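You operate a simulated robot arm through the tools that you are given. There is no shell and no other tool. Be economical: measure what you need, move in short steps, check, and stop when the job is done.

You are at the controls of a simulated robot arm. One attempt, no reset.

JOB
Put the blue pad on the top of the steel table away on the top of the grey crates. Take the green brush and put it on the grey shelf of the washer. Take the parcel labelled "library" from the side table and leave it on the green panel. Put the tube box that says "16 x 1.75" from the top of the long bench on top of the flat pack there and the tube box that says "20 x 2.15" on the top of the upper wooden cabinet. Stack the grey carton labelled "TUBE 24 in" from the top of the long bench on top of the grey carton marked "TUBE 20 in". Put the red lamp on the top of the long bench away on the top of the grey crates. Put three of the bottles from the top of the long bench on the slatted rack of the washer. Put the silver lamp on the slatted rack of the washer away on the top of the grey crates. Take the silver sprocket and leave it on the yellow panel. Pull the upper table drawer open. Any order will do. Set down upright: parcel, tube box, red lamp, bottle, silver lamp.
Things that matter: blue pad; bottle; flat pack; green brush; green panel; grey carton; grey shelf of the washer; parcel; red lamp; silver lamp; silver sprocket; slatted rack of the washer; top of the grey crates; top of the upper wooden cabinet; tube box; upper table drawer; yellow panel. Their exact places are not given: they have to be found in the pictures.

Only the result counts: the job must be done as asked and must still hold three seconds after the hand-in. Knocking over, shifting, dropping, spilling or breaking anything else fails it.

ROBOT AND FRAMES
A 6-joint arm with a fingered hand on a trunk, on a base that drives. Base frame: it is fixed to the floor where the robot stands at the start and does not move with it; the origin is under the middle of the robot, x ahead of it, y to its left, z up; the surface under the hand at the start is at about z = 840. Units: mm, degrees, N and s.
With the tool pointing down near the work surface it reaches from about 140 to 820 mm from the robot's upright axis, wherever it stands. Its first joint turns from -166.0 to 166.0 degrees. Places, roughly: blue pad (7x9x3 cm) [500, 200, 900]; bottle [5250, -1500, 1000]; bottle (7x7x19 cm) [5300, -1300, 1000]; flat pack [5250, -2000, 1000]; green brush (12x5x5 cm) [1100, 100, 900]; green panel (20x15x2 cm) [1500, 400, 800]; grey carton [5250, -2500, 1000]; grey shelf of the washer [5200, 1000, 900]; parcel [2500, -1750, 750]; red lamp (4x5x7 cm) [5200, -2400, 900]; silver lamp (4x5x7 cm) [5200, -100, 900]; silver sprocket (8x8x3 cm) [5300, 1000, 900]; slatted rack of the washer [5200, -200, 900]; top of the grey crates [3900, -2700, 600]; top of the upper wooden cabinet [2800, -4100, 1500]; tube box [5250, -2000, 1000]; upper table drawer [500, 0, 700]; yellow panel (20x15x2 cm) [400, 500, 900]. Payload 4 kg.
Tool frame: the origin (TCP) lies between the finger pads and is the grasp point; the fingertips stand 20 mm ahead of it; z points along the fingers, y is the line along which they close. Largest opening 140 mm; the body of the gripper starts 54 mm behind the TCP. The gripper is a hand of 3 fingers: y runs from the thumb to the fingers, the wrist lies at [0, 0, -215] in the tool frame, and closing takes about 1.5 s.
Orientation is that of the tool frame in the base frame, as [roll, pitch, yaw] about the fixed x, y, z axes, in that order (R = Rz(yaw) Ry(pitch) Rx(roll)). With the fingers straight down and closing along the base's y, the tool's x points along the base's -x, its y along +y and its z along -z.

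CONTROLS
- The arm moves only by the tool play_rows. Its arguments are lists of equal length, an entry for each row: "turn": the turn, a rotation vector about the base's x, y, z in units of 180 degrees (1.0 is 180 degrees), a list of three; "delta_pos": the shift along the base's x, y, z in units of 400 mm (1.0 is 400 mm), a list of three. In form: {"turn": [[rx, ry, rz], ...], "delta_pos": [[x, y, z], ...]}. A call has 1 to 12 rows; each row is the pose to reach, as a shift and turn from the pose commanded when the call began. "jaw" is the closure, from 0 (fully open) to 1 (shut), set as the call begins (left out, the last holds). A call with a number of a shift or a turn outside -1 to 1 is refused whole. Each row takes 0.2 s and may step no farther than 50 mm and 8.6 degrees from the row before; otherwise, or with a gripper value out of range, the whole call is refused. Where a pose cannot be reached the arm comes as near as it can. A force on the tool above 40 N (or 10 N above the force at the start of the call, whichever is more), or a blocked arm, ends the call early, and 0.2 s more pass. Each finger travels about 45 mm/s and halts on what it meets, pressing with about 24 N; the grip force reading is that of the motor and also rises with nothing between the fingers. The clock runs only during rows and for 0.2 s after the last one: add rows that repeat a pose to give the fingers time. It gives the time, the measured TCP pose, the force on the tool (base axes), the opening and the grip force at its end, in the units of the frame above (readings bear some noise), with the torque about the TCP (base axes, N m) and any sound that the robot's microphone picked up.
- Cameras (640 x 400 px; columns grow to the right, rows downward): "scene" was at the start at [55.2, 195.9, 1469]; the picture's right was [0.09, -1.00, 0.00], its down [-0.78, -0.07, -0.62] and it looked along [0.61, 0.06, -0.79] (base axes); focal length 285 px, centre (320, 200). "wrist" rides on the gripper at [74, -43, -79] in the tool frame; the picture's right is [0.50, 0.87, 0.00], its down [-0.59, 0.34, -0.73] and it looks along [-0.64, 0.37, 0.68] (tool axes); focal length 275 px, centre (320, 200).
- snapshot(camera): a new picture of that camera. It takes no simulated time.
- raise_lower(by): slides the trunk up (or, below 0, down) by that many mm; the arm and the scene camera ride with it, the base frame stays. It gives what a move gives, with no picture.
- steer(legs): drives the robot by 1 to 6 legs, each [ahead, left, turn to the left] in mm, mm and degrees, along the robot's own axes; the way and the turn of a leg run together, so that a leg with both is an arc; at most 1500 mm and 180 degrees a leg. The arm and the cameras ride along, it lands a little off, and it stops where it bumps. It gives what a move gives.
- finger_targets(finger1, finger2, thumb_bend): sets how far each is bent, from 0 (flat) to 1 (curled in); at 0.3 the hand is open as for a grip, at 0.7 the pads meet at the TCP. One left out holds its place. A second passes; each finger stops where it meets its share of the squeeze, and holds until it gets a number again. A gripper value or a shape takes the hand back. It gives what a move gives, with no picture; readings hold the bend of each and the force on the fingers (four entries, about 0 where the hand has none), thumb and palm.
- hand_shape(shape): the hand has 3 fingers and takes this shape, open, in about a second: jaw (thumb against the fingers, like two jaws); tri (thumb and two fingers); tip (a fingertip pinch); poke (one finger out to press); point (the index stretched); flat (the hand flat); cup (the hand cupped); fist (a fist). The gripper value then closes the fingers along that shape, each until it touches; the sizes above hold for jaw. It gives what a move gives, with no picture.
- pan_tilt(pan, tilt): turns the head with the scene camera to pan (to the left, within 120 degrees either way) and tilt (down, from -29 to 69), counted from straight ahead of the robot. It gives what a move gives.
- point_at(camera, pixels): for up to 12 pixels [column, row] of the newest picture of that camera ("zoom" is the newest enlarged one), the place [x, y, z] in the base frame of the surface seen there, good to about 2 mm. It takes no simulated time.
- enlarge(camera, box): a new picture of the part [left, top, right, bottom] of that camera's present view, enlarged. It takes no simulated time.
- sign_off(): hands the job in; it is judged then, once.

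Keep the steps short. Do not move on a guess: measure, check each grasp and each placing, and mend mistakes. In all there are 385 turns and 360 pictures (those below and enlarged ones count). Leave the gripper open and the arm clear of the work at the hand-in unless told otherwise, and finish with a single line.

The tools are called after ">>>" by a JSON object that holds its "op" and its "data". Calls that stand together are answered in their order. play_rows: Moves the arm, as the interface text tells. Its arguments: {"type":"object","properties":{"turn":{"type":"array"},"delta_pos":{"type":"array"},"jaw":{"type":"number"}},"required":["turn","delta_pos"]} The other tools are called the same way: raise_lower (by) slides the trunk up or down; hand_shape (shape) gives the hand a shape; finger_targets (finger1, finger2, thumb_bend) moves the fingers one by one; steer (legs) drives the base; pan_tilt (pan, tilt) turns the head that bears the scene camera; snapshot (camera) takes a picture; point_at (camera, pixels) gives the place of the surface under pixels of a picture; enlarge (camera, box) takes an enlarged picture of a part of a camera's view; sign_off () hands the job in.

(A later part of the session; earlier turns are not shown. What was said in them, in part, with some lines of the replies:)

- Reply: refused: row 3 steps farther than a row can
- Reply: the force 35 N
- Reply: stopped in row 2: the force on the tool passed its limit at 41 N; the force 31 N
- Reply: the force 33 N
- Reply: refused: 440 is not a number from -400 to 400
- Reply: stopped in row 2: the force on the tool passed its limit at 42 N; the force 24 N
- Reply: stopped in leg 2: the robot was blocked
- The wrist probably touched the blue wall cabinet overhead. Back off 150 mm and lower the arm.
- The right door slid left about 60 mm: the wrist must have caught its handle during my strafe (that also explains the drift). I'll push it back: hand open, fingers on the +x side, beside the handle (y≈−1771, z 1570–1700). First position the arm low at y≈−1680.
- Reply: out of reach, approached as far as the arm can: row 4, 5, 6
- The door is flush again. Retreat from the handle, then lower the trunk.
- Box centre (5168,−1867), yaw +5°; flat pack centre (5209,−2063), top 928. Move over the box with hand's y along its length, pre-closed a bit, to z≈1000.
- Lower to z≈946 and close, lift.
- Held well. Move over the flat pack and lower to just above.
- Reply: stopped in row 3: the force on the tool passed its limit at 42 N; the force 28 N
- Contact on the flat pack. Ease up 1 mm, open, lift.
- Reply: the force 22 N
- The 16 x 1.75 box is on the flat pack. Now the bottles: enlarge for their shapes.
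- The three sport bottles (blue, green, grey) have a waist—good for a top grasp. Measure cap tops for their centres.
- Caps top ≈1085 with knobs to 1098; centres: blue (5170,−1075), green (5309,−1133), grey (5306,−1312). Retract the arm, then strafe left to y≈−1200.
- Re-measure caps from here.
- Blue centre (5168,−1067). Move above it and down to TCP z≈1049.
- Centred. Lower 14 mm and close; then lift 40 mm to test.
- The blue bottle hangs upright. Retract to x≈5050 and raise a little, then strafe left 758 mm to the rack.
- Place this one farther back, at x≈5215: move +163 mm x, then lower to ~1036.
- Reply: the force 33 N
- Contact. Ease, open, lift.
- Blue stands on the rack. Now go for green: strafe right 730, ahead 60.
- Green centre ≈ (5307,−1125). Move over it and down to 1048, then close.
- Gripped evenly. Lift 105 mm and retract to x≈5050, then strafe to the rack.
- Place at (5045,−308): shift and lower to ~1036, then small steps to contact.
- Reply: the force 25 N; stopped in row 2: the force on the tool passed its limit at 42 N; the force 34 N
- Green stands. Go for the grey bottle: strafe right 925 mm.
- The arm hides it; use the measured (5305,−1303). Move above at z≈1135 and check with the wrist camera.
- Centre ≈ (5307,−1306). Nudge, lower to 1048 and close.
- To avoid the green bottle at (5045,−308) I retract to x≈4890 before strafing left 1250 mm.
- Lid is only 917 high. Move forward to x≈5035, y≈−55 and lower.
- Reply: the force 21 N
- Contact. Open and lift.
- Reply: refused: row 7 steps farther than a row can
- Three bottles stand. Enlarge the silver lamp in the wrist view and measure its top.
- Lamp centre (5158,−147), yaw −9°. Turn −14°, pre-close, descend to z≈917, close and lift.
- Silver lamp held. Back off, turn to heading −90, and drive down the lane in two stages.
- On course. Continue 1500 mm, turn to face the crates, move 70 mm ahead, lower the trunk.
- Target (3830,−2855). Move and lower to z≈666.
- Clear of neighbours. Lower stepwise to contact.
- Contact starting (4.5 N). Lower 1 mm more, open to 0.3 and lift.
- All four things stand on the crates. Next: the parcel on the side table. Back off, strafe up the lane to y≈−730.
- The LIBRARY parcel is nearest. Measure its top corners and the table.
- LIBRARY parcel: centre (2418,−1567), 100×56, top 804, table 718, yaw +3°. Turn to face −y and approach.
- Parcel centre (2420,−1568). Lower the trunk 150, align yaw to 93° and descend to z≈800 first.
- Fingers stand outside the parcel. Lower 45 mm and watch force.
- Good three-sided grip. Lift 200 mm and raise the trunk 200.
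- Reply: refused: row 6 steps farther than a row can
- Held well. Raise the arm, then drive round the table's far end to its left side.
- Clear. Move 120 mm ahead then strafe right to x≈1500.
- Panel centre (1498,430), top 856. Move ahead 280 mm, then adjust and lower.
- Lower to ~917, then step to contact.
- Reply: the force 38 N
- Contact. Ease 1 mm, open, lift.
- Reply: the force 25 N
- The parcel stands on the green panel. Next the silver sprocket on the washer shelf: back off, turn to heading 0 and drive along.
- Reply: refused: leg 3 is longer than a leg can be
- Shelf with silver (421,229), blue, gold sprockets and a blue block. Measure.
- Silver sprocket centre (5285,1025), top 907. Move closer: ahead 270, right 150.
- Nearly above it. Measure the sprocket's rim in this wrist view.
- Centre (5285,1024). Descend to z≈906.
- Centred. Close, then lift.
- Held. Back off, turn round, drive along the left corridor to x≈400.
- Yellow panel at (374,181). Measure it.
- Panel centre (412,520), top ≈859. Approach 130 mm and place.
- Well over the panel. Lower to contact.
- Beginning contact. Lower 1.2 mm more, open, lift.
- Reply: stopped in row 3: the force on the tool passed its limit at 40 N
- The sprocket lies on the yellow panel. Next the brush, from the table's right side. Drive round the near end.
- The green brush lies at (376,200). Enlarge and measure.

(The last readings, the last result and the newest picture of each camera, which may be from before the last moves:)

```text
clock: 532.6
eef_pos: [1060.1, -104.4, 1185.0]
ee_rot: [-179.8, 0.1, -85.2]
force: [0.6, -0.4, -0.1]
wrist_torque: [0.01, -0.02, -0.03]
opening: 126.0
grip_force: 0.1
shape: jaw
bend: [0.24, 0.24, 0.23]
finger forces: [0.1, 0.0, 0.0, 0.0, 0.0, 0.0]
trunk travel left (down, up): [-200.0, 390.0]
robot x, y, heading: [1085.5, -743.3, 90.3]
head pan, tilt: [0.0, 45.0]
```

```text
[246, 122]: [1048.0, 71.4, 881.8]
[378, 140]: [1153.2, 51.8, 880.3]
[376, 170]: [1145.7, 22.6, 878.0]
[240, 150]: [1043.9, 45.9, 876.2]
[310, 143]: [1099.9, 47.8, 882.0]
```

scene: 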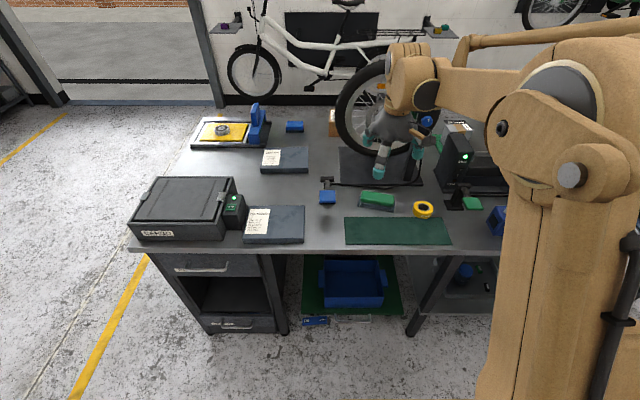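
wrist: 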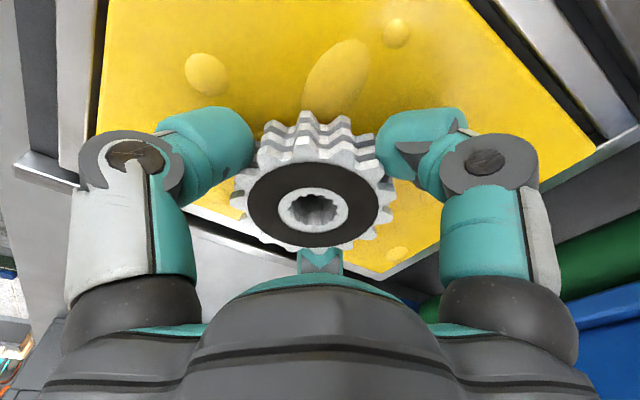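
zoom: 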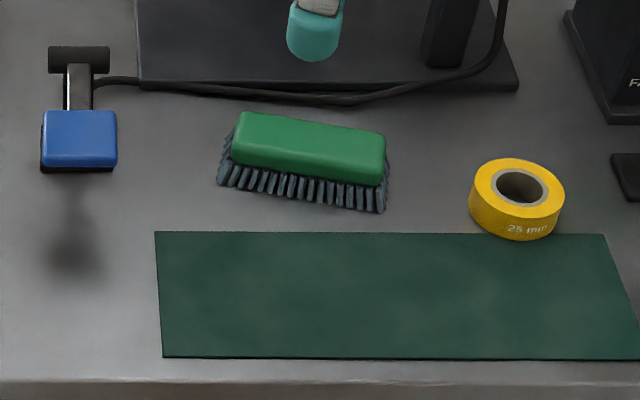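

Brush centre (1099,47), axis −11°, top 882. Drive ahead 230 mm, then position: TCP (1114,44), turn −15.7°, pre-closed a little.

>>> {"op": "steer", "data": {"legs": [[230, 0, 0]]}}

>>> {"op": "snapshot", "data": {"camera": "wrist"}}

```text
clock: 534.3
eef_pos: [1050.3, 128.2, 1185.1]
ee_rot: [-179.8, 0.0, -84.6]
force: [0.2, 1.1, 0.0]
wrist_torque: [-0.03, 0.0, 0.01]
opening: 125.7
grip_force: 0.1
shape: jaw
bend: [0.24, 0.24, 0.23]
finger forces: [0.0, 0.0, 0.0, 0.0, 0.0, 0.0]
trunk travel left (down, up): [-200.0, 390.0]
robot x, y, heading: [1085.1, -516.0, 91.0]
head pan, tilt: [0.0, 45.0]
```

```text
207 pictures are left
```

wrist: 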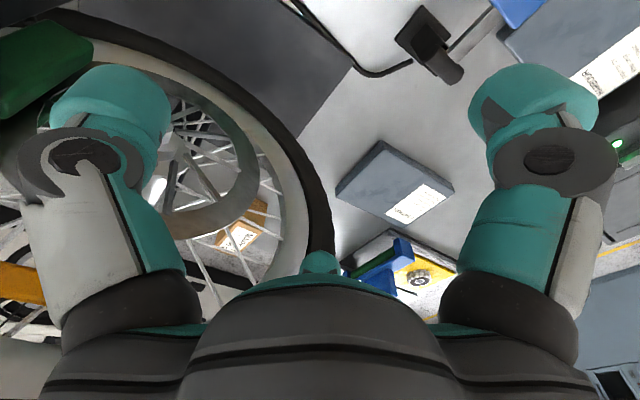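

The wheel is near; pull back in y first, then align over the brush and descend to z≈900.

>>> {"op": "play_rows", "data": {"turn": [[0, 0, 0], [0, 0, -0.04], [0, 0, -0.09], [0, 0, -0.09], [0, 0, -0.09], [0, 0, -0.09], [0, 0, -0.09], [0, 0, -0.09], [0, 0, -0.09], [0, 0, -0.09]], "delta_pos": [[0, -0.12, 0], [0.07, -0.21, 0], [0.16, -0.21, 0], [0.16, -0.21, -0.12], [0.16, -0.21, -0.24], [0.16, -0.21, -0.36], [0.16, -0.21, -0.48], [0.16, -0.21, -0.58], [0.16, -0.21, -0.66], [0.16, -0.21, -0.7]], "jaw": 0.12}}

>>> {"op": "snapshot", "data": {"camera": "wrist"}}

>>> {"op": "enlarge", "data": {"camera": "scene", "box": [280, 130, 480, 290]}}

```text
refused: row 3 steps farther than a row can; nothing moved
```

```text
206 pictures are left
```

wrist: 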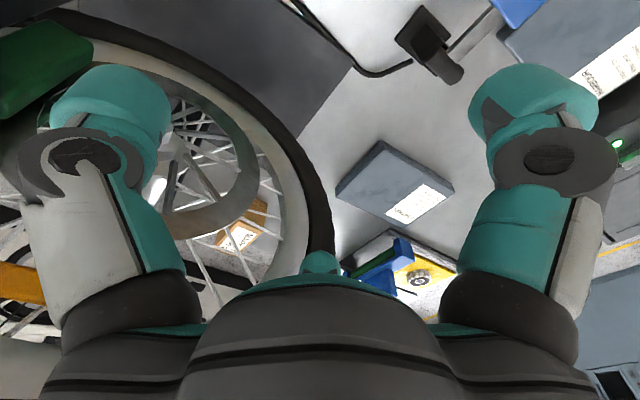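

```text
2.50 times, centred on (380, 210) of scene
```

zoom: 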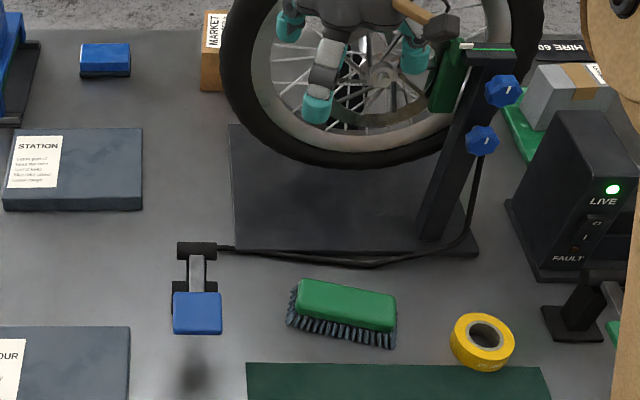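

>>> {"op": "play_rows", "data": {"turn": [[0, 0, 0], [0, 0, -0.045], [0, 0, -0.09], [0, 0, -0.09], [0, 0, -0.09], [0, 0, -0.09], [0, 0, -0.09], [0, 0, -0.09], [0, 0, -0.09], [0, 0, -0.09]], "delta_pos": [[0, -0.12, 0], [0.06, -0.21, 0], [0.12, -0.21, 0], [0.16, -0.21, -0.1], [0.16, -0.21, -0.22], [0.16, -0.21, -0.34], [0.16, -0.21, -0.46], [0.16, -0.21, -0.58], [0.16, -0.21, -0.66], [0.16, -0.21, -0.7]], "jaw": 0.12}}

>>> {"op": "snapshot", "data": {"camera": "wrist"}}

>>> {"op": "enlarge", "data": {"camera": "scene", "box": [280, 130, 480, 290]}}

```text
clock: 536.5
eef_pos: [1114.1, 43.8, 902.1]
ee_rot: [-179.8, 0.2, -100.8]
force: [0.4, -0.4, -0.6]
wrist_torque: [0.0, 0.02, -0.03]
opening: 123.6
grip_force: 0.0
shape: jaw
bend: [0.24, 0.24, 0.23]
finger forces: [0.0, 0.0, 0.0, 0.0, 0.1, 0.1]
trunk travel left (down, up): [-200.0, 390.0]
robot x, y, heading: [1083.0, -511.1, 91.0]
head pan, tilt: [0.0, 45.0]
```

```text
204 pictures are left
```

wrist: 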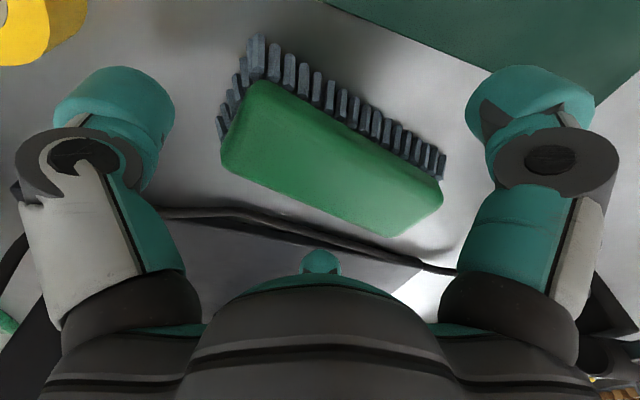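

```text
2.50 times, centred on (380, 210) of scene
```

zoom: 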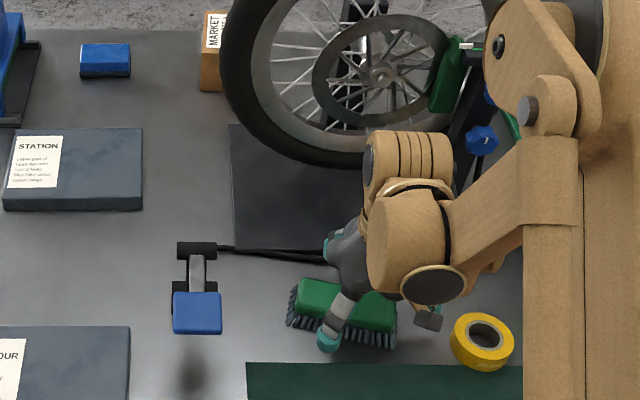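

The cable near the rear finger: measure it.

>>> {"op": "point_at", "data": {"camera": "wrist", "pixels": [[300, 225], [400, 258], [440, 270], [220, 210], [350, 238]]}}

```text
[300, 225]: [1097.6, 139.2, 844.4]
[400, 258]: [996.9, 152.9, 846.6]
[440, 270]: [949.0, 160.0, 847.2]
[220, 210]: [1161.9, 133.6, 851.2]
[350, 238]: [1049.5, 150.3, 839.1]
```

Cable at y≥134: clear. Lower to 869 and close.

>>> {"op": "play_rows", "data": {"turn": [[0, 0, 0], [0, 0, 0]], "delta_pos": [[0, 0, -0.05], [0, 0, -0.083]]}}

>>> {"op": "play_rows", "data": {"turn": [[0, 0, 0], [0, 0, 0], [0, 0, 0], [0, 0, 0], [0, 0, 0], [0, 0, 0], [0, 0, 0]], "delta_pos": [[0, 0, 0], [0, 0, 0], [0, 0, 0], [0, 0, 0], [0, 0, 0], [0, 0, 0], [0, 0, 0]], "jaw": 1}}

>>> {"op": "snapshot", "data": {"camera": "wrist"}}

```text
clock: 537.1
eef_pos: [1114.2, 43.5, 871.8]
ee_rot: [-179.8, 0.2, -100.9]
force: [-0.3, -0.1, -0.7]
wrist_torque: [-0.01, 0.04, 0.05]
opening: 123.5
grip_force: 0.1
shape: jaw
bend: [0.24, 0.24, 0.23]
finger forces: [0.0, 0.0, 0.1, 0.0, 0.0, 0.0]
trunk travel left (down, up): [-200.0, 390.0]
robot x, y, heading: [1081.7, -511.4, 91.1]
head pan, tilt: [0.0, 45.0]
```

```text
clock: 538.7
eef_pos: [1115.0, 44.2, 871.2]
ee_rot: [-179.9, 0.1, -100.9]
force: [1.2, -0.8, -0.1]
wrist_torque: [-0.02, -0.02, -0.01]
opening: 51.3
grip_force: 24.1
shape: jaw
bend: [0.4, 0.39, 0.39]
finger forces: [17.5, 19.1, 0.0, 0.0, 21.1, 0.1]
trunk travel left (down, up): [-200.0, 390.0]
robot x, y, heading: [1083.9, -513.5, 91.0]
head pan, tilt: [0.0, 45.0]
```

```text
202 pictures are left
```

wrist: 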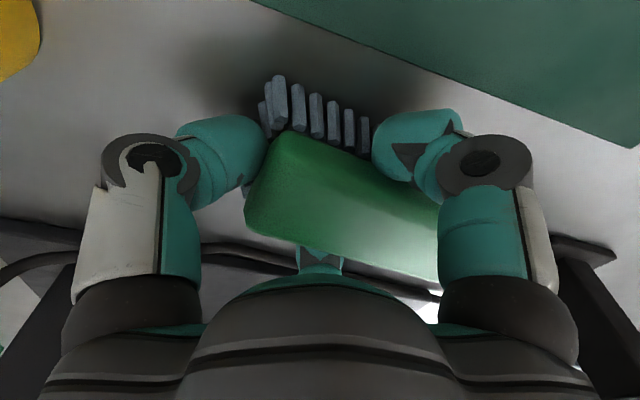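

Gripped. Lift 280 mm and check.

>>> {"op": "play_rows", "data": {"turn": [[0, 0, 0], [0, 0, 0], [0, 0, 0], [0, 0, 0], [0, 0, 0], [0, 0, 0], [0, 0, 0], [0, 0, 0]], "delta_pos": [[0, 0, 0.05], [0, -0.03, 0.14], [0, -0.06, 0.24], [0, -0.1, 0.34], [0, -0.14, 0.44], [0, -0.18, 0.54], [0, -0.2, 0.64], [0, -0.2, 0.72]]}}

>>> {"op": "snapshot", "data": {"camera": "wrist"}}

>>> {"op": "snapshot", "data": {"camera": "scene"}}

```text
clock: 540.5
eef_pos: [1115.6, -35.9, 1159.8]
ee_rot: [-179.9, 0.1, -100.9]
force: [0.3, -0.4, -0.5]
wrist_torque: [0.02, -0.03, 0.04]
opening: 50.8
grip_force: 24.2
shape: jaw
bend: [0.4, 0.39, 0.4]
finger forces: [17.6, 19.4, 0.0, 0.0, 20.4, 0.1]
trunk travel left (down, up): [-200.0, 390.0]
robot x, y, heading: [1085.1, -516.6, 91.0]
head pan, tilt: [0.0, 45.0]
```

```text
201 pictures are left
```

wrist: 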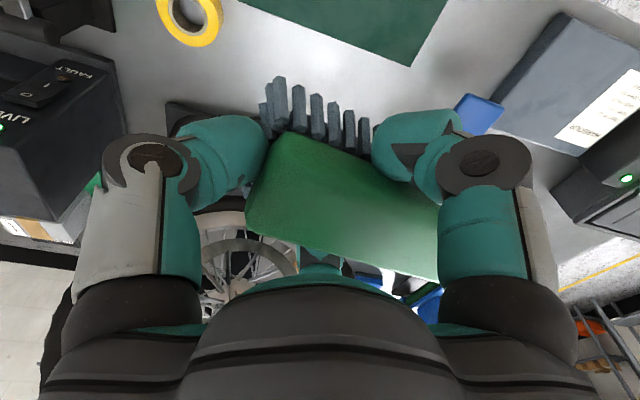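

```text
200 pictures are left
```

scene: 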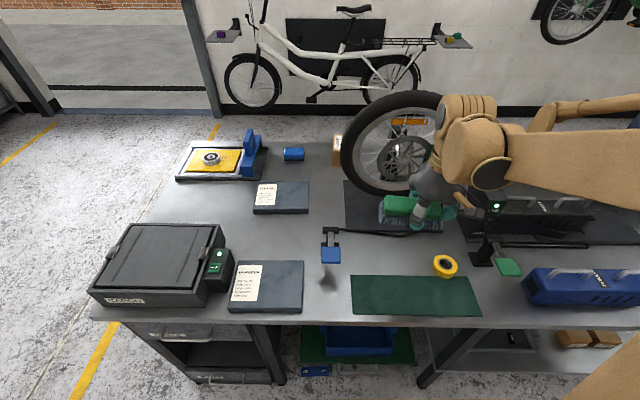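

The brush hangs level. Drive to the washer shelf, first to (≈2985,−715).

>>> {"op": "steer", "data": {"legs": [[-200, 0, 0], [0, 0, -91], [1300, 0, 0], [600, 0, 0]]}}

```text
clock: 555.1
eef_pos: [3463.7, -803.8, 1159.3]
ee_rot: [-179.8, 0.0, 166.6]
force: [-0.2, 1.0, -1.1]
wrist_torque: [-0.02, -0.01, -0.01]
opening: 51.0
grip_force: 23.5
shape: jaw
bend: [0.4, 0.39, 0.4]
finger forces: [17.5, 19.2, 0.1, 0.0, 20.5, 0.1]
trunk travel left (down, up): [-200.0, 390.0]
robot x, y, heading: [2987.8, -753.9, -1.6]
head pan, tilt: [0.0, 45.0]
```

>>> {"op": "steer", "data": {"legs": [[700, 1250, 1.6], [450, 570, 0]]}}

>>> {"op": "snapshot", "data": {"camera": "scene"}}

```text
clock: 565.9
eef_pos: [4666.5, 998.6, 1159.4]
ee_rot: [-179.9, 0.1, 167.3]
force: [0.7, -0.6, -0.8]
wrist_torque: [-0.02, 0.01, 0.02]
opening: 51.0
grip_force: 23.8
shape: jaw
bend: [0.4, 0.39, 0.4]
finger forces: [17.5, 19.3, 0.0, 0.1, 20.5, 0.1]
trunk travel left (down, up): [-200.0, 390.0]
robot x, y, heading: [4191.4, 1046.3, -0.9]
head pan, tilt: [0.0, 45.0]
```

```text
199 pictures are left
```

scene: 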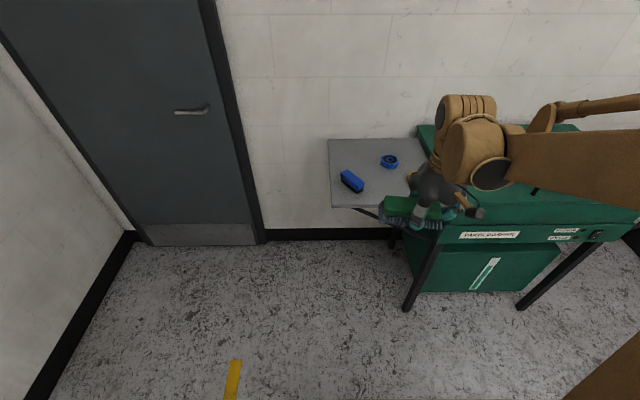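

Ahead 450 mm to the shelf, then move over the free back spot (5270,1040).

>>> {"op": "steer", "data": {"legs": [[450, 0, 0.9]]}}

>>> {"op": "play_rows", "data": {"turn": [[0, 0, 0], [0, 0, 0], [0, 0, 0], [0, 0, 0], [0, 0, 0], [0, 0, 0]], "delta_pos": [[0.1, 0.03, 0], [0.2, 0.06, 0], [0.3, 0.09, -0.05], [0.38, 0.11, -0.12], [0.38, 0.11, -0.24], [0.38, 0.11, -0.36]]}}

>>> {"op": "snapshot", "data": {"camera": "scene"}}

>>> {"op": "snapshot", "data": {"camera": "wrist"}}

```text
clock: 568.6
eef_pos: [5118.1, 1012.9, 1158.8]
ee_rot: [-179.8, -0.1, 168.9]
force: [-0.1, -1.0, -0.9]
wrist_torque: [-0.02, -0.01, -0.02]
opening: 51.3
grip_force: 24.1
shape: jaw
bend: [0.4, 0.39, 0.4]
finger forces: [17.4, 19.2, 0.0, 0.0, 20.4, 0.0]
trunk travel left (down, up): [-200.0, 390.0]
robot x, y, heading: [4640.2, 1043.6, 0.8]
head pan, tilt: [0.0, 45.0]
```

```text
clock: 570.0
eef_pos: [5269.4, 1053.9, 1013.7]
ee_rot: [-179.8, 0.0, 168.9]
force: [0.4, -0.4, -1.4]
wrist_torque: [-0.02, -0.04, 0.02]
opening: 50.6
grip_force: 24.2
shape: jaw
bend: [0.41, 0.39, 0.4]
finger forces: [17.6, 19.5, 0.1, 0.0, 20.1, 0.0]
trunk travel left (down, up): [-200.0, 390.0]
robot x, y, heading: [4638.6, 1043.7, 0.7]
head pan, tilt: [0.0, 45.0]
```

```text
198 pictures are left
```

scene: 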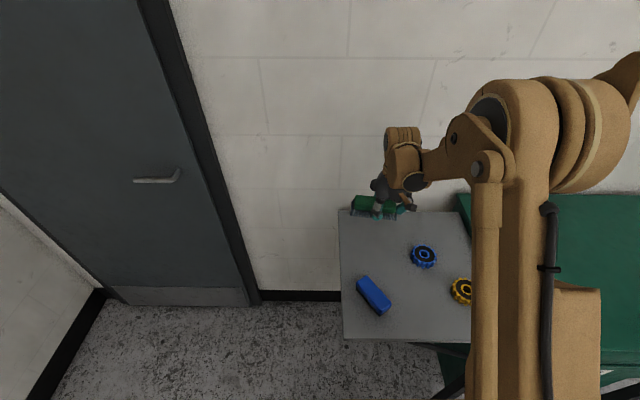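

```text
197 pictures are left
```

wrist: 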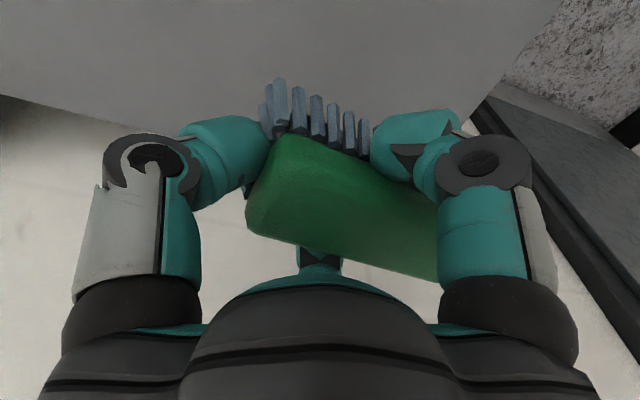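

Shift 12 mm back/right and lower to ~921, then to contact.

>>> {"op": "play_rows", "data": {"turn": [[0, 0, 0], [0, 0, 0], [0, 0, 0]], "delta_pos": [[-0.03, -0.035, -0.1], [-0.03, -0.035, -0.18], [-0.03, -0.035, -0.228]]}}

>>> {"op": "play_rows", "data": {"turn": [[0, 0, 0], [0, 0, 0], [0, 0, 0]], "delta_pos": [[0, 0, -0.005], [0, 0, -0.01], [0, 0, -0.013]]}}

>>> {"op": "play_rows", "data": {"turn": [[0, 0, 0], [0, 0, 0]], "delta_pos": [[0, 0, -0.004], [0, 0, -0.008]]}}

```text
clock: 570.8
eef_pos: [5257.3, 1042.9, 923.3]
ee_rot: [-179.8, 0.2, 168.9]
force: [0.7, -0.6, -0.4]
wrist_torque: [-0.02, -0.02, -0.02]
opening: 50.7
grip_force: 24.3
shape: jaw
bend: [0.41, 0.39, 0.4]
finger forces: [17.5, 19.4, 0.1, 0.0, 20.0, 0.0]
trunk travel left (down, up): [-200.0, 390.0]
robot x, y, heading: [4636.5, 1046.9, 1.0]
head pan, tilt: [0.0, 45.0]
```

```text
clock: 571.6
eef_pos: [5258.4, 1040.7, 916.9]
ee_rot: [-179.8, 0.1, 168.8]
force: [0.3, -0.3, -0.9]
wrist_torque: [-0.03, 0.02, -0.04]
opening: 50.5
grip_force: 24.1
shape: jaw
bend: [0.41, 0.39, 0.4]
finger forces: [17.4, 19.5, 0.0, 0.1, 20.0, 0.0]
trunk travel left (down, up): [-200.0, 390.0]
robot x, y, heading: [4643.4, 1046.3, 0.8]
head pan, tilt: [0.0, 45.0]
```

```text
clock: 572.2
eef_pos: [5258.5, 1041.7, 916.3]
ee_rot: [-179.8, 0.1, 168.9]
force: [-0.4, 1.2, 5.0]
wrist_torque: [0.01, -0.07, 0.03]
opening: 50.8
grip_force: 24.1
shape: jaw
bend: [0.41, 0.39, 0.4]
finger forces: [18.2, 20.7, 0.1, 0.0, 20.3, 0.1]
trunk travel left (down, up): [-200.0, 390.0]
robot x, y, heading: [4638.5, 1043.6, 1.1]
head pan, tilt: [0.0, 45.0]
```

Contact. Lower 1 mm more, open and lift.

>>> {"op": "play_rows", "data": {"turn": [[0, 0, 0]], "delta_pos": [[0, 0, -0.003]]}}

>>> {"op": "play_rows", "data": {"turn": [[0, 0, 0], [0, 0, 0], [0, 0, 0], [0, 0, 0], [0, 0, 0], [0, 0, 0]], "delta_pos": [[0, 0, 0], [0, 0, 0], [0, 0, 0], [0, 0, 0], [0, 0, 0], [0, 0, 0]], "jaw": 0.1}}

>>> {"op": "play_rows", "data": {"turn": [[0, 0, 0], [0, 0, 0], [0, 0, 0], [0, 0, 0], [0, 0, 0], [0, 0, 0], [0, 0, 0]], "delta_pos": [[0, 0, 0.06], [0, 0, 0.16], [0, 0, 0.28], [0, 0, 0.4], [-0.1, 0, 0.46], [-0.2, 0, 0.5], [-0.3, 0, 0.54]]}}

>>> {"op": "snapshot", "data": {"camera": "scene"}}

```text
clock: 572.6
eef_pos: [5258.4, 1041.2, 915.1]
ee_rot: [-179.8, 0.3, 169.0]
force: [3.9, -1.5, 16.3]
wrist_torque: [0.05, -0.1, 0.02]
opening: 51.6
grip_force: 23.9
shape: jaw
bend: [0.41, 0.39, 0.4]
finger forces: [19.0, 24.0, 0.0, 0.0, 23.5, 0.0]
trunk travel left (down, up): [-200.0, 390.0]
robot x, y, heading: [4641.7, 1046.2, 1.0]
head pan, tilt: [0.0, 45.0]
```

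```text
clock: 574.0
eef_pos: [5258.9, 1042.4, 913.7]
ee_rot: [-179.8, 0.1, 169.0]
force: [0.3, -1.1, -0.7]
wrist_torque: [-0.01, -0.03, 0.04]
opening: 125.8
grip_force: 0.0
shape: jaw
bend: [0.24, 0.24, 0.23]
finger forces: [0.0, 0.1, 0.0, 0.0, 0.0, 0.0]
trunk travel left (down, up): [-200.0, 390.0]
robot x, y, heading: [4641.4, 1044.2, 0.9]
head pan, tilt: [0.0, 45.0]
```

```text
clock: 575.6
eef_pos: [5136.6, 1042.3, 1130.2]
ee_rot: [-179.7, 0.0, 169.0]
force: [-0.6, -0.3, -0.8]
wrist_torque: [0.03, -0.03, -0.01]
opening: 126.0
grip_force: 0.0
shape: jaw
bend: [0.24, 0.24, 0.23]
finger forces: [0.1, 0.0, 0.0, 0.0, 0.0, 0.0]
trunk travel left (down, up): [-200.0, 390.0]
robot x, y, heading: [4641.8, 1043.8, 1.1]
head pan, tilt: [0.0, 45.0]
```

```text
196 pictures are left
```

scene: 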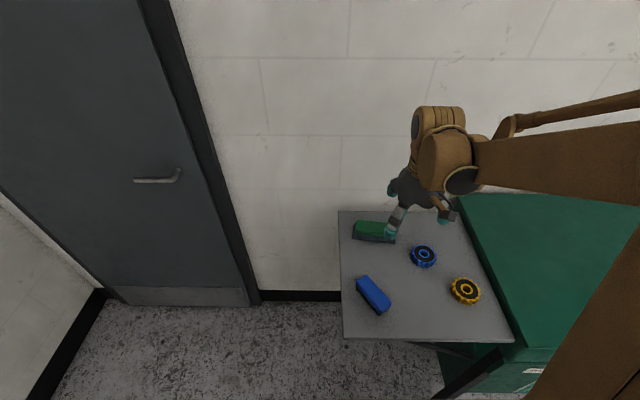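

The brush lies on the shelf. Last: the drawer. Drive back to the table's right side.

>>> {"op": "steer", "data": {"legs": [[-400, 0, -1], [0, 0, 180], [700, 1200, 0], [550, 560, 0]]}}

```text
clock: 596.0
eef_pos: [2567.8, -805.2, 1129.5]
ee_rot: [-179.8, 0.2, -9.1]
force: [-0.4, 0.5, -0.6]
wrist_torque: [0.01, -0.02, -0.03]
opening: 125.7
grip_force: 0.1
shape: jaw
bend: [0.24, 0.24, 0.23]
finger forces: [0.0, 0.1, 0.1, 0.0, 0.0, 0.0]
trunk travel left (down, up): [-200.0, 390.0]
robot x, y, heading: [3066.4, -792.9, -177.2]
head pan, tilt: [0.0, 45.0]
```

>>> {"op": "steer", "data": {"legs": [[0, 0, -2.8], [1300, 0, 0], [1230, 0, 0], [0, 0, -90]]}}

>>> {"op": "pan_tilt", "data": {"pan": 10, "tilt": 50}}

>>> {"op": "snapshot", "data": {"camera": "scene"}}

```text
clock: 612.5
eef_pos: [572.2, -241.8, 1129.7]
ee_rot: [-179.9, 0.0, -104.0]
force: [-0.3, 0.1, 0.1]
wrist_torque: [0.0, -0.03, -0.02]
opening: 126.0
grip_force: 0.0
shape: jaw
bend: [0.24, 0.24, 0.23]
finger forces: [0.0, 0.0, 0.0, 0.0, 0.1, 0.0]
trunk travel left (down, up): [-200.0, 390.0]
robot x, y, heading: [539.5, -741.9, 88.0]
head pan, tilt: [0.0, 45.0]
```

```text
clock: 613.3
eef_pos: [572.2, -241.6, 1129.1]
ee_rot: [-179.8, 0.1, -104.0]
force: [-0.1, 0.0, 0.5]
wrist_torque: [0.0, -0.04, 0.01]
opening: 125.9
grip_force: 0.0
shape: jaw
bend: [0.24, 0.24, 0.23]
finger forces: [0.1, 0.0, 0.0, 0.0, 0.0, 0.1]
trunk travel left (down, up): [-200.0, 390.0]
robot x, y, heading: [541.5, -738.9, 87.8]
head pan, tilt: [10.0, 50.0]
```

```text
195 pictures are left
```

scene: 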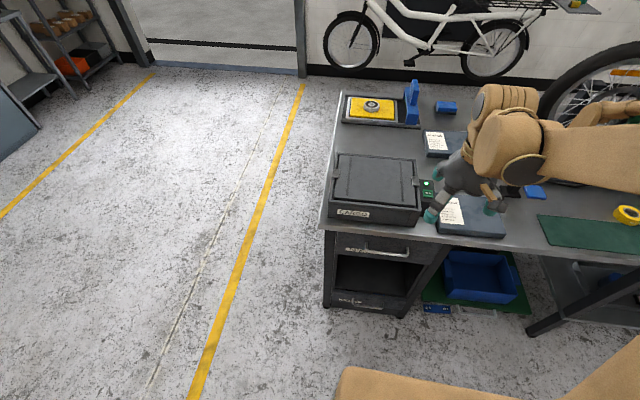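

Enlarge the upper drawer and its handle.

>>> {"op": "enlarge", "data": {"camera": "scene", "box": [315, 220, 445, 315]}}

>>> {"op": "point_at", "data": {"camera": "zoom", "pixels": [[257, 135], [350, 158], [440, 150], [300, 157], [420, 160], [350, 130], [150, 120], [470, 180], [100, 180], [350, 110], [252, 120], [300, 140]]}}

```text
4.21 times, centred on (380, 268) of scene
```

zoom: 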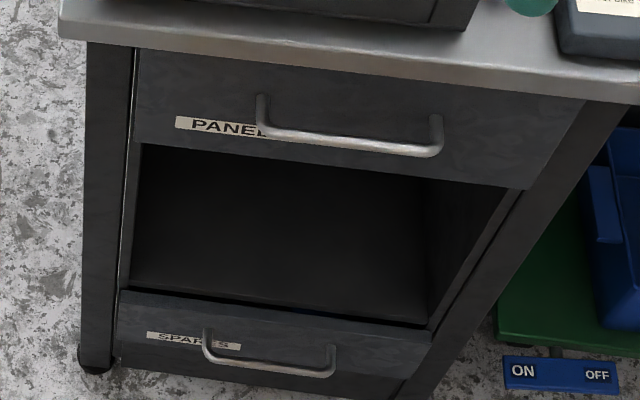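

```text
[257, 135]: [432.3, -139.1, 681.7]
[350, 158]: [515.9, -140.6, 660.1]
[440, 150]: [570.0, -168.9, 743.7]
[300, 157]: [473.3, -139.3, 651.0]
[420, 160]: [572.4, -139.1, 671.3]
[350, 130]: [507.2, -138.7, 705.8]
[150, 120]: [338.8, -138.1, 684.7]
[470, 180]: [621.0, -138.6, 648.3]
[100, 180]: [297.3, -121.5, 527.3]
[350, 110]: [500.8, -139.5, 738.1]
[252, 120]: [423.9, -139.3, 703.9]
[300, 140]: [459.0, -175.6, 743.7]
```

Handle bar: x 430–570, y≈−172, z≈744, sticking out 35 mm. I'll pinch it with the hand horizontal. Back off 250, lower the trunk.

>>> {"op": "steer", "data": {"legs": [[-280, 40, 2.1]]}}

>>> {"op": "raise_lower", "data": {"by": -200}}

>>> {"op": "play_rows", "data": {"turn": [[0, 0, -0.045], [0, 0, -0.09], [0, 0, -0.135], [0, 0, -0.18], [0, 0, -0.225], [0, 0, -0.27], [0, 0, -0.315], [0, 0, -0.36], [0, 0, -0.4], [0, 0, -0.4222]], "delta_pos": [[0, 0, 0], [0, 0, 0], [0, 0, 0], [0, 0, 0], [0, 0, 0], [0, 0, 0], [0, 0, 0], [0, 0, 0], [0, 0, 0], [0, 0, 0]], "jaw": 0.3}}

```text
clock: 615.3
eef_pos: [509.0, -528.1, 1130.4]
ee_rot: [-179.7, 0.1, -101.7]
force: [0.1, -0.5, 0.2]
wrist_torque: [0.0, -0.01, 0.0]
opening: 125.8
grip_force: 0.2
shape: jaw
bend: [0.24, 0.24, 0.23]
finger forces: [0.1, 0.0, 0.0, 0.1, 0.0, 0.0]
trunk travel left (down, up): [-200.0, 390.0]
robot x, y, heading: [499.2, -1023.5, 90.0]
head pan, tilt: [10.0, 50.0]
```

```text
clock: 617.4
eef_pos: [510.0, -526.2, 929.9]
ee_rot: [-179.8, 0.2, -101.8]
force: [0.2, 0.7, 0.6]
wrist_torque: [0.02, -0.01, 0.06]
opening: 126.1
grip_force: 0.0
shape: jaw
bend: [0.24, 0.24, 0.23]
finger forces: [0.0, 0.0, 0.0, 0.0, 0.0, 0.0]
trunk travel left (down, up): [0.0, 590.0]
robot x, y, heading: [499.9, -1025.7, 90.1]
head pan, tilt: [10.0, 50.0]
```

```text
clock: 619.6
eef_pos: [508.7, -525.4, 930.0]
ee_rot: [-179.8, 0.1, -178.0]
force: [0.2, -0.2, -0.1]
wrist_torque: [-0.01, 0.02, -0.01]
opening: 98.9
grip_force: 0.0
shape: jaw
bend: [0.26, 0.26, 0.25]
finger forces: [0.1, 0.1, 0.0, 0.0, 0.1, 0.0]
trunk travel left (down, up): [0.0, 590.0]
robot x, y, heading: [495.0, -1025.3, 90.2]
head pan, tilt: [10.0, 50.0]
```

Rotate the hand 90° about x to point at +y, moving it 150 mm forward.

>>> {"op": "play_rows", "data": {"turn": [[0.046, 0, 0], [0.092, 0, 0], [0.138, 0, 0], [0.184, 0, 0], [0.23, 0, 0], [0.276, 0, 0], [0.322, 0, 0], [0.368, 0, 0], [0.414, 0, 0], [0.46, 0, 0], [0.5, 0, 0]], "delta_pos": [[0, 0.034, 0], [0, 0.068, 0], [0, 0.102, 0], [0, 0.136, 0], [0, 0.17, 0], [0, 0.204, 0], [0, 0.238, 0], [0, 0.272, 0], [0, 0.306, 0], [0, 0.34, 0], [0, 0.375, 0]]}}

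>>> {"op": "snapshot", "data": {"camera": "scene"}}

>>> {"op": "snapshot", "data": {"camera": "wrist"}}

```text
clock: 622.0
eef_pos: [506.0, -371.9, 944.1]
ee_rot: [92.7, 2.2, -179.5]
force: [0.3, -0.6, 0.0]
wrist_torque: [-0.02, 0.0, 0.0]
opening: 98.4
grip_force: 0.1
shape: jaw
bend: [0.26, 0.26, 0.25]
finger forces: [0.0, 0.1, 0.1, 0.0, 0.1, 0.0]
out of reach, approached as far as the arm can: row 10, 11
trunk travel left (down, up): [0.0, 590.0]
robot x, y, heading: [500.2, -1022.1, 90.1]
head pan, tilt: [10.0, 50.0]
```

```text
193 pictures are left
```

scene: 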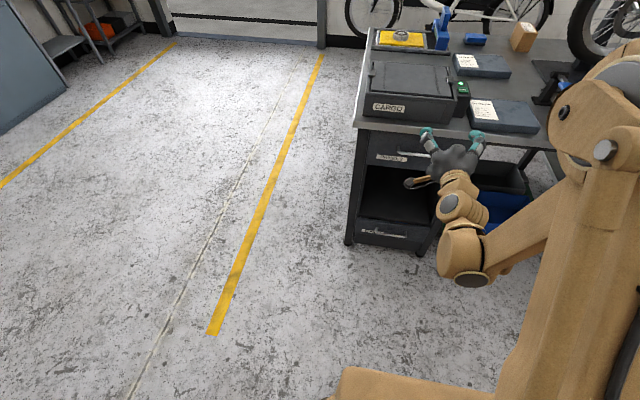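

```text
192 pictures are left
```

wrist: 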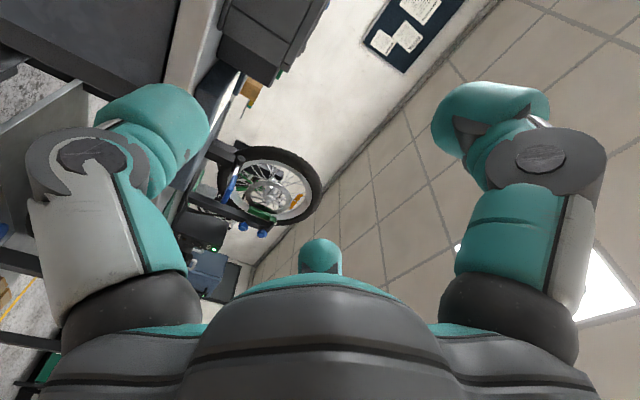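

Nearly horizontal. Try to go down towards z≈745 in steps and see whether it is reachable.

>>> {"op": "play_rows", "data": {"turn": [[0, 0, 0], [0, 0, 0], [0, 0, 0], [0, 0, 0], [0, 0, 0]], "delta_pos": [[0, 0.02, -0.1], [0, 0.04, -0.2], [0, 0.06, -0.3], [0, 0.08, -0.4], [0, 0.1, -0.5]]}}

```text
clock: 623.2
eef_pos: [508.4, -251.4, 771.8]
ee_rot: [90.2, 2.2, 180.0]
force: [0.5, 0.4, -0.1]
wrist_torque: [0.02, 0.02, -0.03]
opening: 98.6
grip_force: 0.1
shape: jaw
bend: [0.26, 0.26, 0.25]
finger forces: [0.0, 0.0, 0.0, 0.0, 0.1, 0.0]
out of reach, approached as far as the arm can: row 1, 2, 3, 4, 5
trunk travel left (down, up): [0.0, 590.0]
robot x, y, heading: [496.5, -1026.6, 90.0]
head pan, tilt: [10.0, 50.0]
```

It slid outward to stay reachable. See where it settles: command 20 mm lower and 40 mm farther.

>>> {"op": "play_rows", "data": {"turn": [[0, 0, 0], [0, 0, 0]], "delta_pos": [[0, 0.05, -0.03], [0, 0.1, -0.06]]}}

>>> {"op": "snapshot", "data": {"camera": "scene"}}

```text
clock: 623.8
eef_pos: [508.7, -214.7, 746.3]
ee_rot: [90.2, 2.2, 179.9]
force: [-0.3, -0.3, -0.5]
wrist_torque: [0.02, -0.01, -0.01]
opening: 98.2
grip_force: 0.1
shape: jaw
bend: [0.26, 0.26, 0.25]
finger forces: [0.1, 0.0, 0.1, 0.1, 0.0, 0.0]
trunk travel left (down, up): [0.0, 590.0]
robot x, y, heading: [499.5, -1027.3, 90.4]
head pan, tilt: [10.0, 50.0]
```

```text
191 pictures are left
```

scene: 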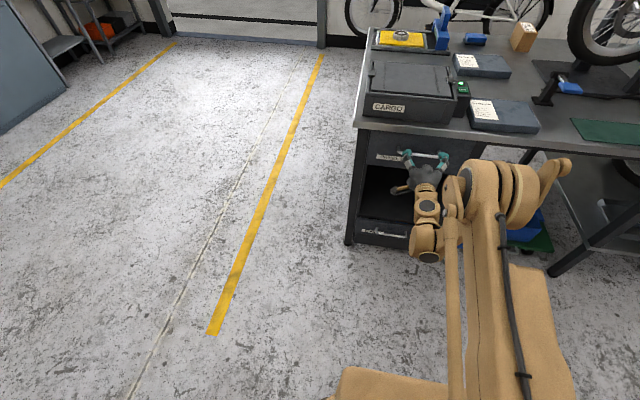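

Reached (509,−215,746). Enlarge.

>>> {"op": "enlarge", "data": {"camera": "scene", "box": [350, 120, 490, 260]}}

>>> {"op": "snapshot", "data": {"camera": "wrist"}}

```text
2.86 times, centred on (420, 190) of scene
```

zoom: 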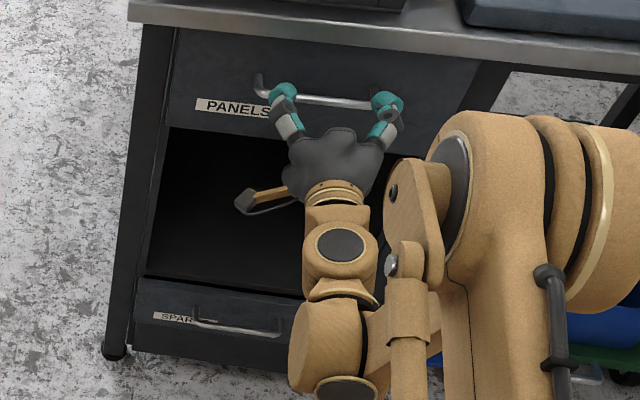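

```text
189 pictures are left
```

wrist: 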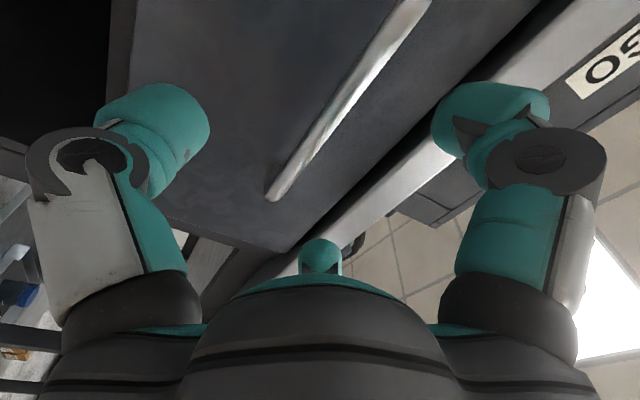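

>>> {"op": "point_at", "data": {"camera": "wrist", "pixels": [[280, 185], [345, 105], [400, 30], [270, 190]]}}

```text
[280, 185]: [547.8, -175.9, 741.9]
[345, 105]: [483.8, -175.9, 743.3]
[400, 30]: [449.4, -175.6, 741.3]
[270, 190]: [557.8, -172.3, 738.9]
```

Bar at z≈743, y≈−172. Advance 42 mm, x −9, then close.

>>> {"op": "play_rows", "data": {"turn": [[0, 0, 0], [0, 0, 0], [0, 0, 0]], "delta_pos": [[-0.022, 0.03, -0.005], [-0.022, 0.07, -0.006], [-0.022, 0.1, -0.006]]}}

>>> {"op": "snapshot", "data": {"camera": "wrist"}}

```text
clock: 624.6
eef_pos: [500.7, -174.5, 742.4]
ee_rot: [90.1, 2.2, -180.0]
force: [0.2, 0.3, -0.3]
wrist_torque: [-0.01, -0.01, -0.03]
opening: 98.3
grip_force: 0.0
shape: jaw
bend: [0.26, 0.26, 0.25]
finger forces: [0.1, 0.0, 0.0, 0.1, 0.0, 0.0]
trunk travel left (down, up): [0.0, 590.0]
robot x, y, heading: [501.1, -1026.2, 90.2]
head pan, tilt: [10.0, 50.0]
```

```text
188 pictures are left
```

wrist: 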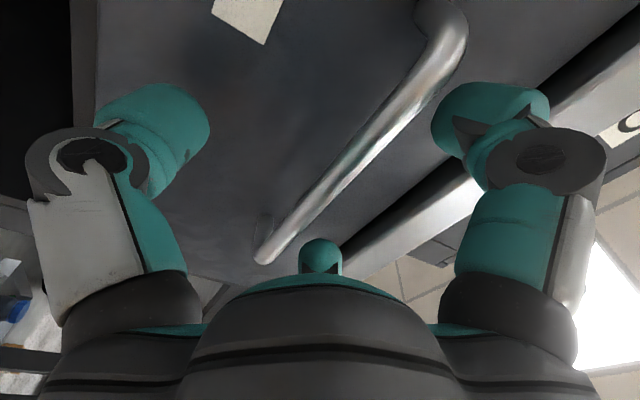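

Bar lies between thumb and fingers. Close.

>>> {"op": "play_rows", "data": {"turn": [[0, 0, 0], [0, 0, 0], [0, 0, 0], [0, 0, 0], [0, 0, 0], [0, 0, 0], [0, 0, 0], [0, 0, 0]], "delta_pos": [[0, 0, 0], [0, 0, 0], [0, 0, 0], [0, 0, 0], [0, 0, 0], [0, 0, 0], [0, 0, 0], [0, 0, 0]], "jaw": 1}}

>>> {"op": "snapshot", "data": {"camera": "wrist"}}

```text
clock: 626.4
eef_pos: [500.3, -174.3, 744.2]
ee_rot: [90.1, 2.3, -180.0]
force: [-1.1, 0.2, 3.1]
wrist_torque: [-0.03, 0.19, -0.01]
opening: 14.1
grip_force: 23.6
shape: jaw
bend: [1.0, 1.0, 0.75]
finger forces: [15.0, 7.0, 0.1, 0.1, 17.9, 0.0]
trunk travel left (down, up): [0.0, 590.0]
robot x, y, heading: [497.2, -1022.6, 90.2]
head pan, tilt: [10.0, 50.0]
```

```text
187 pictures are left
```

wrist: 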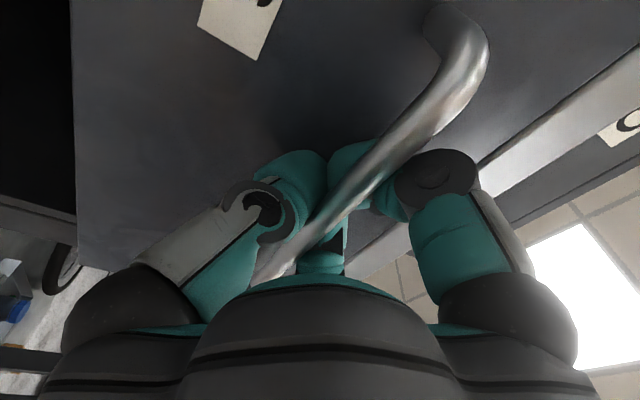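

Fingers curl round the bar. Pull by driving back 200 mm.

>>> {"op": "steer", "data": {"legs": [[-200, 0, 0]]}}

>>> {"op": "snapshot", "data": {"camera": "scene"}}

```text
clock: 628.0
eef_pos: [498.7, -374.5, 743.7]
ee_rot: [90.1, 2.2, -179.9]
force: [3.3, 0.5, 2.3]
wrist_torque: [-0.03, 0.2, 0.04]
opening: 10.0
grip_force: 24.0
shape: jaw
bend: [1.0, 1.0, 0.75]
finger forces: [12.0, 5.6, 0.0, 0.0, 15.8, 0.0]
trunk travel left (down, up): [0.0, 590.0]
robot x, y, heading: [498.9, -1222.5, 90.3]
head pan, tilt: [10.0, 50.0]
```

```text
186 pictures are left
```

scene: 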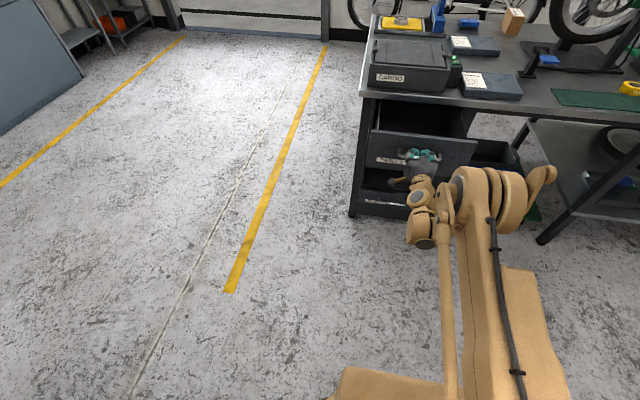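

It slid 200 mm. Pull another 80 mm.

>>> {"op": "steer", "data": {"legs": [[-80, 0, 0]]}}

>>> {"op": "enlarge", "data": {"camera": "scene", "box": [340, 40, 540, 260]}}

```text
clock: 629.1
eef_pos: [499.8, -455.3, 742.4]
ee_rot: [90.1, 2.1, -179.9]
force: [-0.8, 0.6, 1.7]
wrist_torque: [-0.03, 0.15, -0.03]
opening: 9.7
grip_force: 24.1
shape: jaw
bend: [1.0, 1.0, 0.75]
finger forces: [10.4, 4.4, 0.0, 0.1, 12.3, 0.0]
trunk travel left (down, up): [0.0, 590.0]
robot x, y, heading: [499.4, -1306.6, 90.0]
head pan, tilt: [10.0, 50.0]
```

```text
1.82 times, centred on (440, 150) of scene
```

zoom: 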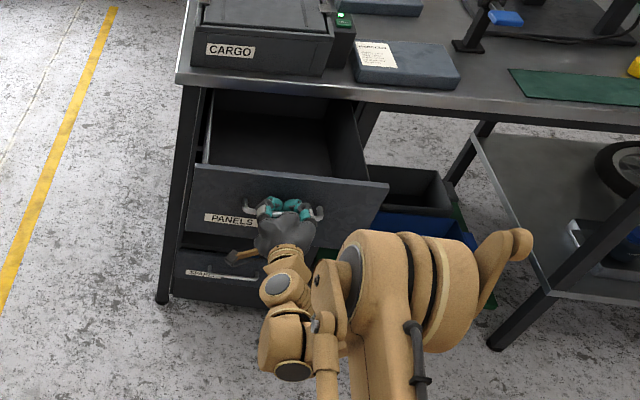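

The drawer is well open. Release, and back off.

>>> {"op": "play_rows", "data": {"turn": [[0, 0, 0], [0, 0, 0], [0, 0, 0], [0, 0, 0], [0, 0, 0], [0, 0, 0], [0, 0, 0], [0, 0, 0], [0, 0, 0], [0, 0, 0]], "delta_pos": [[0, 0, 0], [0, 0, 0], [0, 0, 0], [0, 0, 0], [0, 0, 0], [0, 0, 0], [0, 0, 0], [0, 0, 0], [0, 0, 0], [0, 0, 0]], "jaw": 0}}

>>> {"op": "snapshot", "data": {"camera": "wrist"}}

>>> {"op": "steer", "data": {"legs": [[-250, 0, 0]]}}

>>> {"op": "snapshot", "data": {"camera": "scene"}}

```text
clock: 631.3
eef_pos: [499.4, -454.3, 741.6]
ee_rot: [90.1, 2.2, -179.9]
force: [0.5, 0.6, 0.1]
wrist_torque: [0.01, -0.01, -0.01]
opening: 140.3
grip_force: 0.0
shape: jaw
bend: [0.3, 0.3, 0.3]
finger forces: [0.1, 0.0, 0.0, 0.0, 0.0, 0.0]
trunk travel left (down, up): [0.0, 590.0]
robot x, y, heading: [499.0, -1307.1, 90.5]
head pan, tilt: [10.0, 50.0]
```

```text
184 pictures are left
```

wrist: 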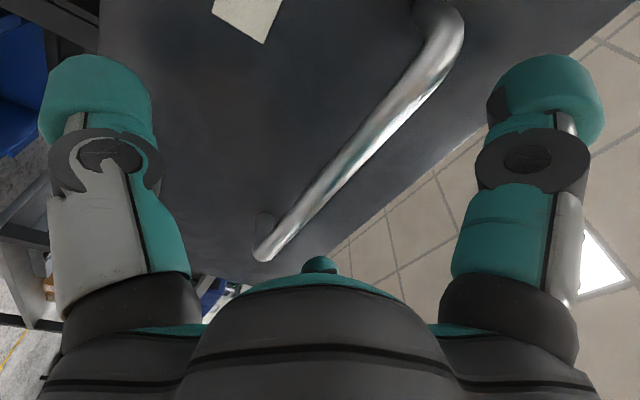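

```text
clock: 633.1
eef_pos: [501.9, -705.3, 741.6]
ee_rot: [90.0, 2.3, 180.0]
force: [-0.3, 0.0, 0.7]
wrist_torque: [-0.01, 0.02, -0.02]
opening: 140.1
grip_force: 0.0
shape: jaw
bend: [0.3, 0.3, 0.3]
finger forces: [0.0, 0.0, 0.2, 0.0, 0.1, 0.0]
trunk travel left (down, up): [0.0, 590.0]
robot x, y, heading: [503.1, -1555.1, 90.2]
head pan, tilt: [10.0, 50.0]
```

```text
183 pictures are left
```

scene: 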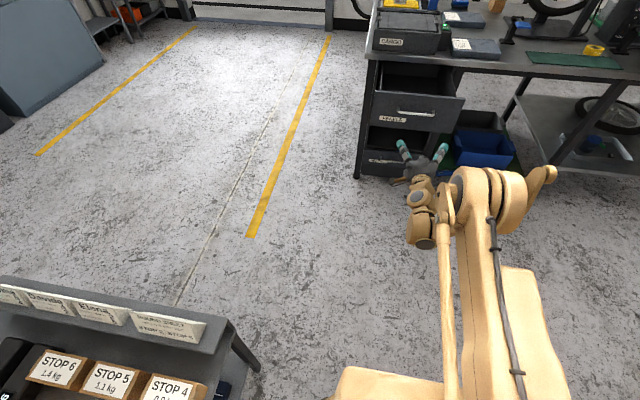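

Drawer open and released. Raise the trunk to check the tube box on the cabinet from afar.

>>> {"op": "raise_lower", "data": {"by": 400}}

>>> {"op": "pan_tilt", "data": {"pan": -118, "tilt": 12}}

>>> {"op": "snapshot", "data": {"camera": "scene"}}

```text
clock: 636.9
eef_pos: [501.3, -704.8, 1141.8]
ee_rot: [90.1, 2.2, 179.9]
force: [0.9, -0.5, -0.2]
wrist_torque: [-0.01, 0.0, -0.02]
opening: 140.0
grip_force: 0.0
shape: jaw
bend: [0.3, 0.3, 0.3]
finger forces: [0.0, 0.1, 0.1, 0.0, 0.0, 0.1]
trunk travel left (down, up): [-400.0, 190.0]
robot x, y, heading: [499.3, -1555.7, 90.1]
head pan, tilt: [10.0, 50.0]
```

```text
clock: 639.0
eef_pos: [501.5, -705.3, 1142.5]
ee_rot: [90.1, 2.2, -179.9]
force: [-1.0, 0.5, 0.2]
wrist_torque: [0.0, 0.01, -0.04]
opening: 140.0
grip_force: 0.1
shape: jaw
bend: [0.3, 0.3, 0.3]
finger forces: [0.0, 0.0, 0.0, 0.0, 0.0, 0.0]
trunk travel left (down, up): [-400.0, 190.0]
robot x, y, heading: [501.7, -1556.7, 90.0]
head pan, tilt: [-118.0, 12.0]
```

```text
182 pictures are left
```

scene: 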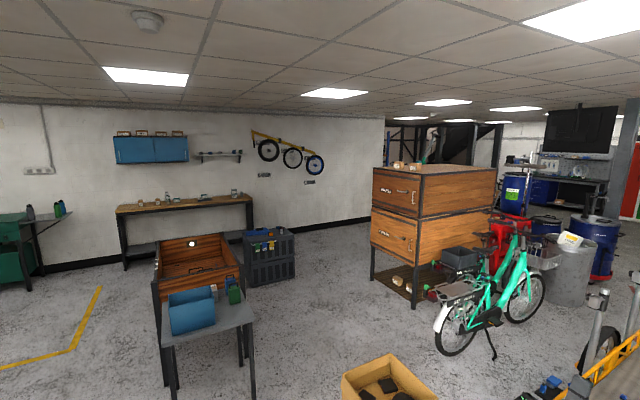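

>>> {"op": "enlarge", "data": {"camera": "scene", "box": [360, 140, 500, 220]}}

>>> {"op": "enlarge", "data": {"camera": "scene", "box": [0, 120, 280, 290]}}

>>> {"op": "enlarge", "data": {"camera": "scene", "box": [150, 210, 310, 330]}}

```text
4.57 times, centred on (430, 180) of scene
```

zoom: 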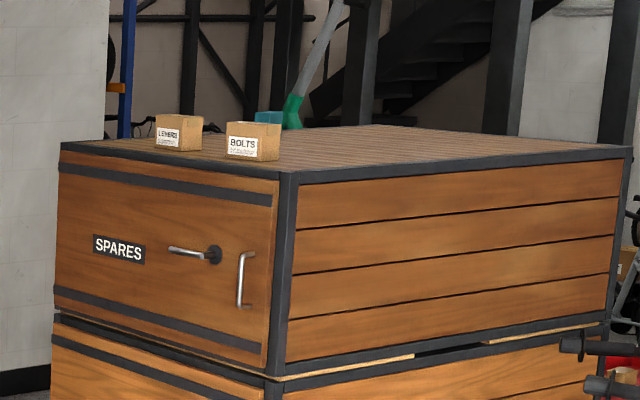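

```text
2.29 times, centred on (140, 205) of scene
```

zoom: 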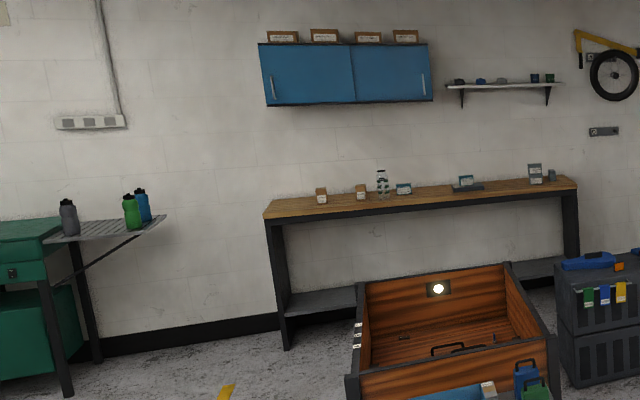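

```text
3.33 times, centred on (230, 270) of scene
```

zoom: 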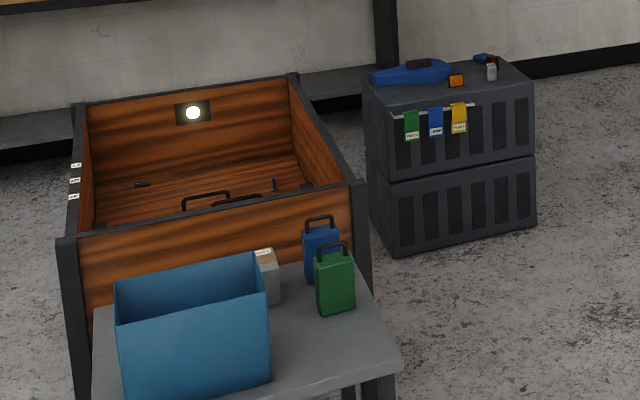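

Everything stands where it should: tube box behind BOLTS on the cabinet, three bottles on the rack, the stack and the flat pack on the bench, lamps and pad on the crates, wall-cabinet door flush. The hand is open and clear; I hand in.

>>> {"op": "sign_off", "data": {}}

```text
The job is handed in.
```

All the asked tasks are done and handed in; on the way my wrist slid the right door of the blue wall cabinet about 60 mm, and I pushed it back flush with the cabinet end.
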